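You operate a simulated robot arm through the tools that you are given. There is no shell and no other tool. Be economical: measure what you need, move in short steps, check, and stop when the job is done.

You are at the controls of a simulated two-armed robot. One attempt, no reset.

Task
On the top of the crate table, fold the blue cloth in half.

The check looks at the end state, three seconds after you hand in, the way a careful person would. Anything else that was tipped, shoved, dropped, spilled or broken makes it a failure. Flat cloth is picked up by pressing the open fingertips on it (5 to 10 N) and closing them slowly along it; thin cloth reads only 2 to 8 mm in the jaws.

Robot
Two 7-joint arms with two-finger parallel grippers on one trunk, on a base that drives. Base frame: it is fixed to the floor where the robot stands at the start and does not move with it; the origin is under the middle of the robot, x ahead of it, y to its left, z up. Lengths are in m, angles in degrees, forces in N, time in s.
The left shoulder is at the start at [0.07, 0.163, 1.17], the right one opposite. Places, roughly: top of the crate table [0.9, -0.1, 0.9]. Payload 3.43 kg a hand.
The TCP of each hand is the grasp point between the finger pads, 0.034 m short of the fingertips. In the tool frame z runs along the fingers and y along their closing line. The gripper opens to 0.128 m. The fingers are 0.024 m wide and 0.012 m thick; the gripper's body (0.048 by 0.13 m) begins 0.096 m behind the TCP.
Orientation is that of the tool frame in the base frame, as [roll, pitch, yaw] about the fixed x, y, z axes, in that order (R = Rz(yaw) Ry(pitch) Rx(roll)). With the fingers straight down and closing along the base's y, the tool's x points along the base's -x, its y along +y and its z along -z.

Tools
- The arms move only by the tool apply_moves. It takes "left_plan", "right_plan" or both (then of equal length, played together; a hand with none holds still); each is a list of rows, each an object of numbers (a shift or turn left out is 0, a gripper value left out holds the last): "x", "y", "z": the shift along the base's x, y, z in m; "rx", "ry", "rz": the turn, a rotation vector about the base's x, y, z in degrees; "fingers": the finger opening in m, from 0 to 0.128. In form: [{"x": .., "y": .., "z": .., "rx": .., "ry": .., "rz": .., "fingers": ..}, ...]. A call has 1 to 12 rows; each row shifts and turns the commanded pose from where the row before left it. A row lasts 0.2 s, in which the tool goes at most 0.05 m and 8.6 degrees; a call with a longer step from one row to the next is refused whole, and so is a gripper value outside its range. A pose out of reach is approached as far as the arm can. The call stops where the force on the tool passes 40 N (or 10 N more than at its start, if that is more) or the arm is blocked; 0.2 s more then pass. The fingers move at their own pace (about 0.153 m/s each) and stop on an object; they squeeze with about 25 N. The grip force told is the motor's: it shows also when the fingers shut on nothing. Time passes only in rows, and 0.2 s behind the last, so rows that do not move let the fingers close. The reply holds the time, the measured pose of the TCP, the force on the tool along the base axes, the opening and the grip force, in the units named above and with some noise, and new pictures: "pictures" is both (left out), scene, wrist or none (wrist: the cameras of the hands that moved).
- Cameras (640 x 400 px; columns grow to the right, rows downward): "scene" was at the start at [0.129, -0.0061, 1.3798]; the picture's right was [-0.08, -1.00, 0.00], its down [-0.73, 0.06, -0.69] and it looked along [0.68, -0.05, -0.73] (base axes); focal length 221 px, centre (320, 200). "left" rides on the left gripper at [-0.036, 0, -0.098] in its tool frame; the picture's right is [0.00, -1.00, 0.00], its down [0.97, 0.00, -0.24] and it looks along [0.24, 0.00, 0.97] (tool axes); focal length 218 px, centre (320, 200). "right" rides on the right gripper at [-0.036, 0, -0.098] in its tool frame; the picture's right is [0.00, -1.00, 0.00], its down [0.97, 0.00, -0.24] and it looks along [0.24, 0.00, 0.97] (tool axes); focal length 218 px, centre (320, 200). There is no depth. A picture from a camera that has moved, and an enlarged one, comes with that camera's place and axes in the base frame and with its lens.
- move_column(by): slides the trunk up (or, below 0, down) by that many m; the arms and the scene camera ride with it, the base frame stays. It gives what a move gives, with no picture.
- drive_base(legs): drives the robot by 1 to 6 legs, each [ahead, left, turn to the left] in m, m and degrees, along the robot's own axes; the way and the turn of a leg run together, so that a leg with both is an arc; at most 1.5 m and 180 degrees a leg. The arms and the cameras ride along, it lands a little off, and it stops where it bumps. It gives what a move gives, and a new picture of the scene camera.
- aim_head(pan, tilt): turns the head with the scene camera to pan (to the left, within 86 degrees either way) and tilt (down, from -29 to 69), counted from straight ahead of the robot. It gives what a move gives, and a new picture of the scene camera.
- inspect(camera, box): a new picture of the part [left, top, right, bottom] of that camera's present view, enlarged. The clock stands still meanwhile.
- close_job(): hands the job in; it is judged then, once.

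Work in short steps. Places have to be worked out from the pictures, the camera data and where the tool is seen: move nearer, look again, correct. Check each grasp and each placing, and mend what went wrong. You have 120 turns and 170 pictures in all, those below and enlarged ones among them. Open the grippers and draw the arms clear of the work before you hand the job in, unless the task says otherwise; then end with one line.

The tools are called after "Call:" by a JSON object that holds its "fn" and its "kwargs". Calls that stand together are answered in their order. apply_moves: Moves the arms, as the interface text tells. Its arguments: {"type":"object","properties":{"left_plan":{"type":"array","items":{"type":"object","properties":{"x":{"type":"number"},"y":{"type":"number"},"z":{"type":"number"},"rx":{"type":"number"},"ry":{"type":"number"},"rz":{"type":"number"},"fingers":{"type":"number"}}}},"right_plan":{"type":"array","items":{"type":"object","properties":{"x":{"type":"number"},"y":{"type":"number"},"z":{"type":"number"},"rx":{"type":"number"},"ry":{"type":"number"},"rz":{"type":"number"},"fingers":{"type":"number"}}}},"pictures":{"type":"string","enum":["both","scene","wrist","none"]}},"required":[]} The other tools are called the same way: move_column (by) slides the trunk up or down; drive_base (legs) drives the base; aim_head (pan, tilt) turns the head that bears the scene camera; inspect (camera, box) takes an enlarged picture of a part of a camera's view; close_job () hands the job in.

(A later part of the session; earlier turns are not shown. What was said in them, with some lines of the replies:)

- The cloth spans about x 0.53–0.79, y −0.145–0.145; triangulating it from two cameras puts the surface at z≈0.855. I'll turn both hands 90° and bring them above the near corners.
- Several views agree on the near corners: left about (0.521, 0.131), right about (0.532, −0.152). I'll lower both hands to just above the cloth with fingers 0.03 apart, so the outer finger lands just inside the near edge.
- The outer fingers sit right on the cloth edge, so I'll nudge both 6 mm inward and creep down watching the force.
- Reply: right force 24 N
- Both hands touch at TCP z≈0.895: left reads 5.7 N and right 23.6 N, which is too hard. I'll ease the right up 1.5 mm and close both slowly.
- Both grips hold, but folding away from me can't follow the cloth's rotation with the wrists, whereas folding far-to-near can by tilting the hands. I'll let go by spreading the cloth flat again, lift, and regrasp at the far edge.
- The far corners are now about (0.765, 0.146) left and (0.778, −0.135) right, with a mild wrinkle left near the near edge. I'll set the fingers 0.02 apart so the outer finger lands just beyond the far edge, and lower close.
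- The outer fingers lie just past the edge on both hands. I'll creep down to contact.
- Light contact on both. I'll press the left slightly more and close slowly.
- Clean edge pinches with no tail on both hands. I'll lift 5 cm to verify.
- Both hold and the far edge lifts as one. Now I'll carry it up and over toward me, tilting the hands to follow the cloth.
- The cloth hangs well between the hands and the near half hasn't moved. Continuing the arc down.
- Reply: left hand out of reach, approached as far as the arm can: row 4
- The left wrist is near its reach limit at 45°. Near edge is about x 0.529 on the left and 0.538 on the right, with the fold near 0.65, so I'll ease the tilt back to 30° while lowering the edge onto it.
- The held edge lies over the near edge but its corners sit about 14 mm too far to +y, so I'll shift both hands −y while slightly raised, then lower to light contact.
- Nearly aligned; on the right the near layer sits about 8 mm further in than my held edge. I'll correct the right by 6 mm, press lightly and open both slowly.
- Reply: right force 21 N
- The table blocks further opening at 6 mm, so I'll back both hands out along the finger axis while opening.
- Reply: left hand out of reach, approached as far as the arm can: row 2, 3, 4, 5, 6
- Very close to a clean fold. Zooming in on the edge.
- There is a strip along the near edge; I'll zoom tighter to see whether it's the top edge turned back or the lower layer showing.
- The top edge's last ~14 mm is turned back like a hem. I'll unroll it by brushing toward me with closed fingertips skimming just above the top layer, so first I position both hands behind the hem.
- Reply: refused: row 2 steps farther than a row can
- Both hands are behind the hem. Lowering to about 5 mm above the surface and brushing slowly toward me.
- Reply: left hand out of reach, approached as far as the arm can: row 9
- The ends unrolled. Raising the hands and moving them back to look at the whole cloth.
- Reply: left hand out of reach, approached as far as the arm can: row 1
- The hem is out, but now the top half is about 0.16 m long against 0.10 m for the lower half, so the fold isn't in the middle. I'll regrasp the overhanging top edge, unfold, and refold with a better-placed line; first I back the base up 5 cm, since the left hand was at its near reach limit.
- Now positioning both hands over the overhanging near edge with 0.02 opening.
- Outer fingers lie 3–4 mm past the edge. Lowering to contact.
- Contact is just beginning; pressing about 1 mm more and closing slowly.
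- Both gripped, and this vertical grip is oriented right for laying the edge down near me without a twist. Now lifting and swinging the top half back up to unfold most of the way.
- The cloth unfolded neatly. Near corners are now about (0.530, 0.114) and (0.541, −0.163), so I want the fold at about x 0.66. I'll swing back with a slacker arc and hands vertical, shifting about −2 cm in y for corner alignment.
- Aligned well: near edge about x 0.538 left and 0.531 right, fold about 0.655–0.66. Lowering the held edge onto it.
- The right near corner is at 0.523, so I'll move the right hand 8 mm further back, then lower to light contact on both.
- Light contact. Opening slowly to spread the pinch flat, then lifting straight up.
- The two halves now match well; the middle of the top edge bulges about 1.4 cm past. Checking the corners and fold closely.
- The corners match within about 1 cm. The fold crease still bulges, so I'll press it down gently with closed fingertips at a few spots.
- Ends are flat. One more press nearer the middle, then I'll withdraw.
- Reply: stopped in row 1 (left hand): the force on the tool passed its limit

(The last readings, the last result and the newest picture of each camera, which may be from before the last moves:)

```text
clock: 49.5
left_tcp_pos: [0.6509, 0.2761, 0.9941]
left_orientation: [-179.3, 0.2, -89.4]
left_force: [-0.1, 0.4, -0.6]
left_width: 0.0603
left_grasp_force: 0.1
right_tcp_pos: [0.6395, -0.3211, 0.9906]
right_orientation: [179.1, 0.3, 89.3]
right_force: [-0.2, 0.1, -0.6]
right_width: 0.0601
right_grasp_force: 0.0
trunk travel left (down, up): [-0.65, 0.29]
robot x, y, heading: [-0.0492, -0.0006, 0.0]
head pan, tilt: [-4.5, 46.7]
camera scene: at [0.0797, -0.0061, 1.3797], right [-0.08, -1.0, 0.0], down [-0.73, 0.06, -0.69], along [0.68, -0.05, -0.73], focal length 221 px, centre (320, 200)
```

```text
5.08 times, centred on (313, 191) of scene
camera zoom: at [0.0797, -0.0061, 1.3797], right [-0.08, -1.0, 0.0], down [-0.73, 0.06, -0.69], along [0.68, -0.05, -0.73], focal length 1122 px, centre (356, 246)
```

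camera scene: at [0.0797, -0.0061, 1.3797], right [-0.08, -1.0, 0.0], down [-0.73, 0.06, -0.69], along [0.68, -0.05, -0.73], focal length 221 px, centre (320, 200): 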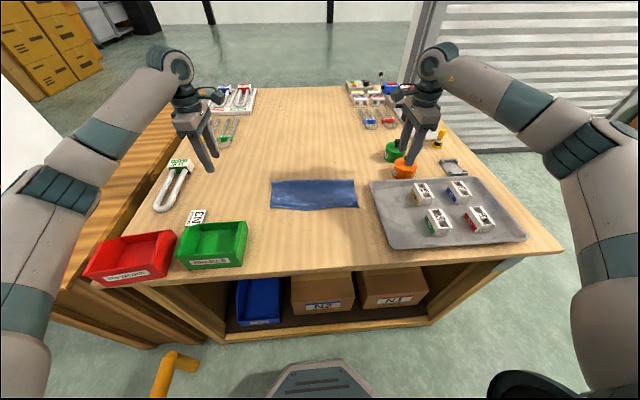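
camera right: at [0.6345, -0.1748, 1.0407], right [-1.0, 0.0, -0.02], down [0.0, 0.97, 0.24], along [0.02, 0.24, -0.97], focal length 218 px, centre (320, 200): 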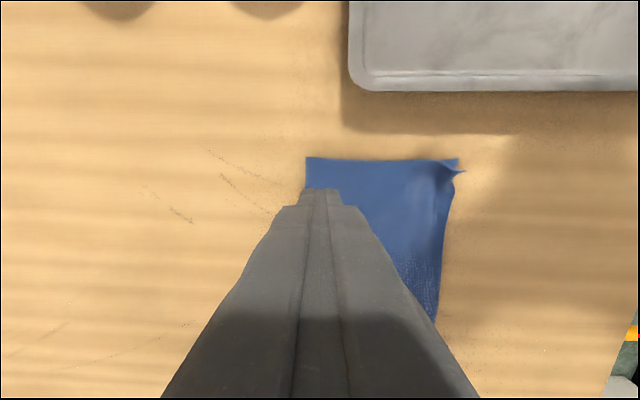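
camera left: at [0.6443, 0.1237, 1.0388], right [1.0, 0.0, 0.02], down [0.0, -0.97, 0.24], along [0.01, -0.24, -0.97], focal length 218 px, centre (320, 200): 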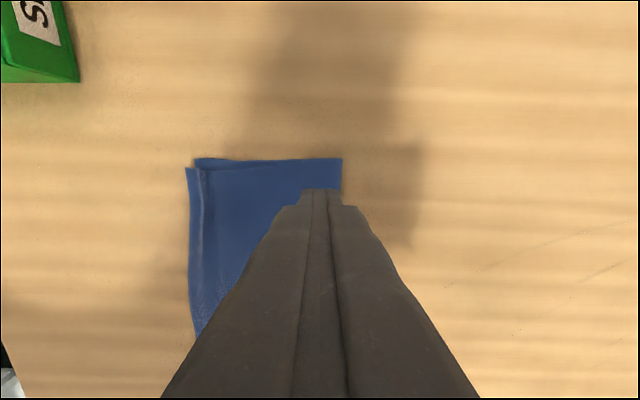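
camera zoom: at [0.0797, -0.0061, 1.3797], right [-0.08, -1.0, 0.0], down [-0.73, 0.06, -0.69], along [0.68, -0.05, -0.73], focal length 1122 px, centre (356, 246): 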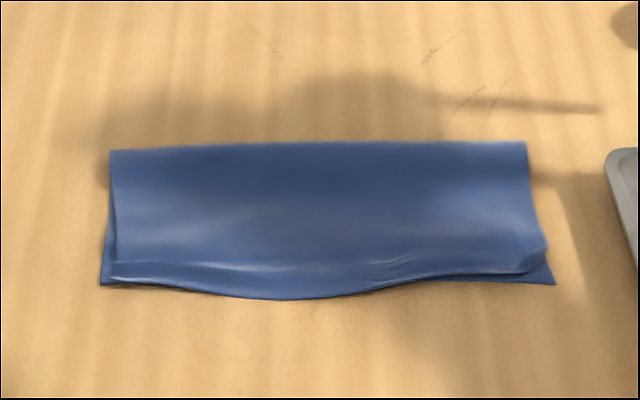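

The hands' brackets brushed each other, which stopped the middle press, but nothing else moved and the fold is flat with edges aligned. The right hand is near the orange pot, so I'll raise both hands straight up and verify.

Call:
{"fn": "apply_moves", "kwargs": {"left_plan": [{"z": 0.04}, {"z": 0.04}, {"z": 0.03}, {}], "right_plan": [{"z": 0.04}, {"z": 0.04}, {"z": 0.03}, {}], "pictures": "both"}}

```text
clock: 50.5
left_tcp_pos: [0.651, 0.2739, 1.1034]
left_orientation: [-179.3, 0.2, -89.4]
left_force: [-0.4, -0.1, 0.9]
left_width: 0.06
left_grasp_force: 0.1
right_tcp_pos: [0.6395, -0.3215, 1.1051]
right_orientation: [179.3, 0.1, 89.4]
right_force: [-0.3, -0.8, 0.3]
right_width: 0.06
right_grasp_force: 0.1
trunk travel left (down, up): [-0.65, 0.29]
robot x, y, heading: [-0.0482, -0.0018, -0.3]
head pan, tilt: [-4.5, 46.7]
camera scene: at [0.0797, -0.0061, 1.3797], right [-0.08, -1.0, 0.0], down [-0.73, 0.06, -0.69], along [0.68, -0.05, -0.73], focal length 221 px, centre (320, 200)
camera right: at [0.6364, -0.3566, 1.2022], right [-1.0, 0.01, -0.01], down [0.01, 0.97, 0.24], along [0.02, 0.24, -0.97], focal length 218 px, centre (320, 200)
camera left: at [0.6492, 0.3092, 1.2009], right [1.0, 0.01, 0.01], down [0.01, -0.97, 0.24], along [0.02, -0.24, -0.97], focal length 218 px, centre (320, 200)
```

scene: 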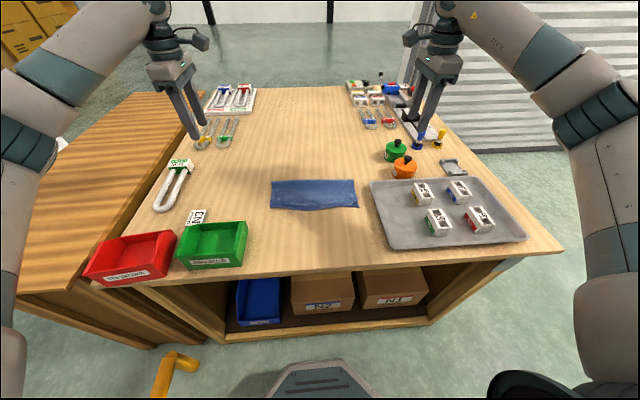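
right: 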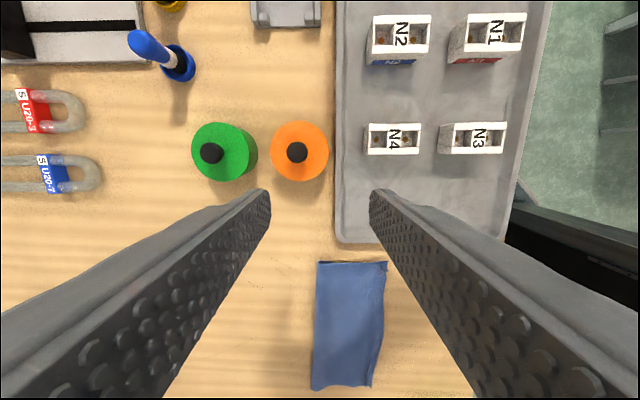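
left: 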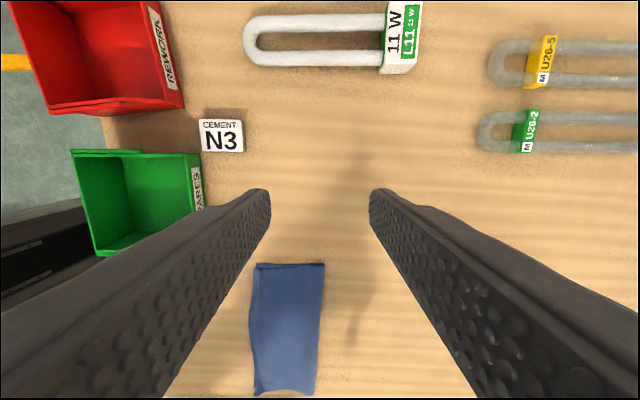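

The cloth is folded in half and lies flat, everything else is in place, and both hands are open and clear. Handing in.

Call:
{"fn": "close_job", "kwargs": {}}

```text
The job is handed in.
```

The blue cloth is folded in half on the crate table: the corners meet within about 1 cm, the middle of the top edge sits about 1.4 cm past the lower one, and nothing else on the table was disturbed.
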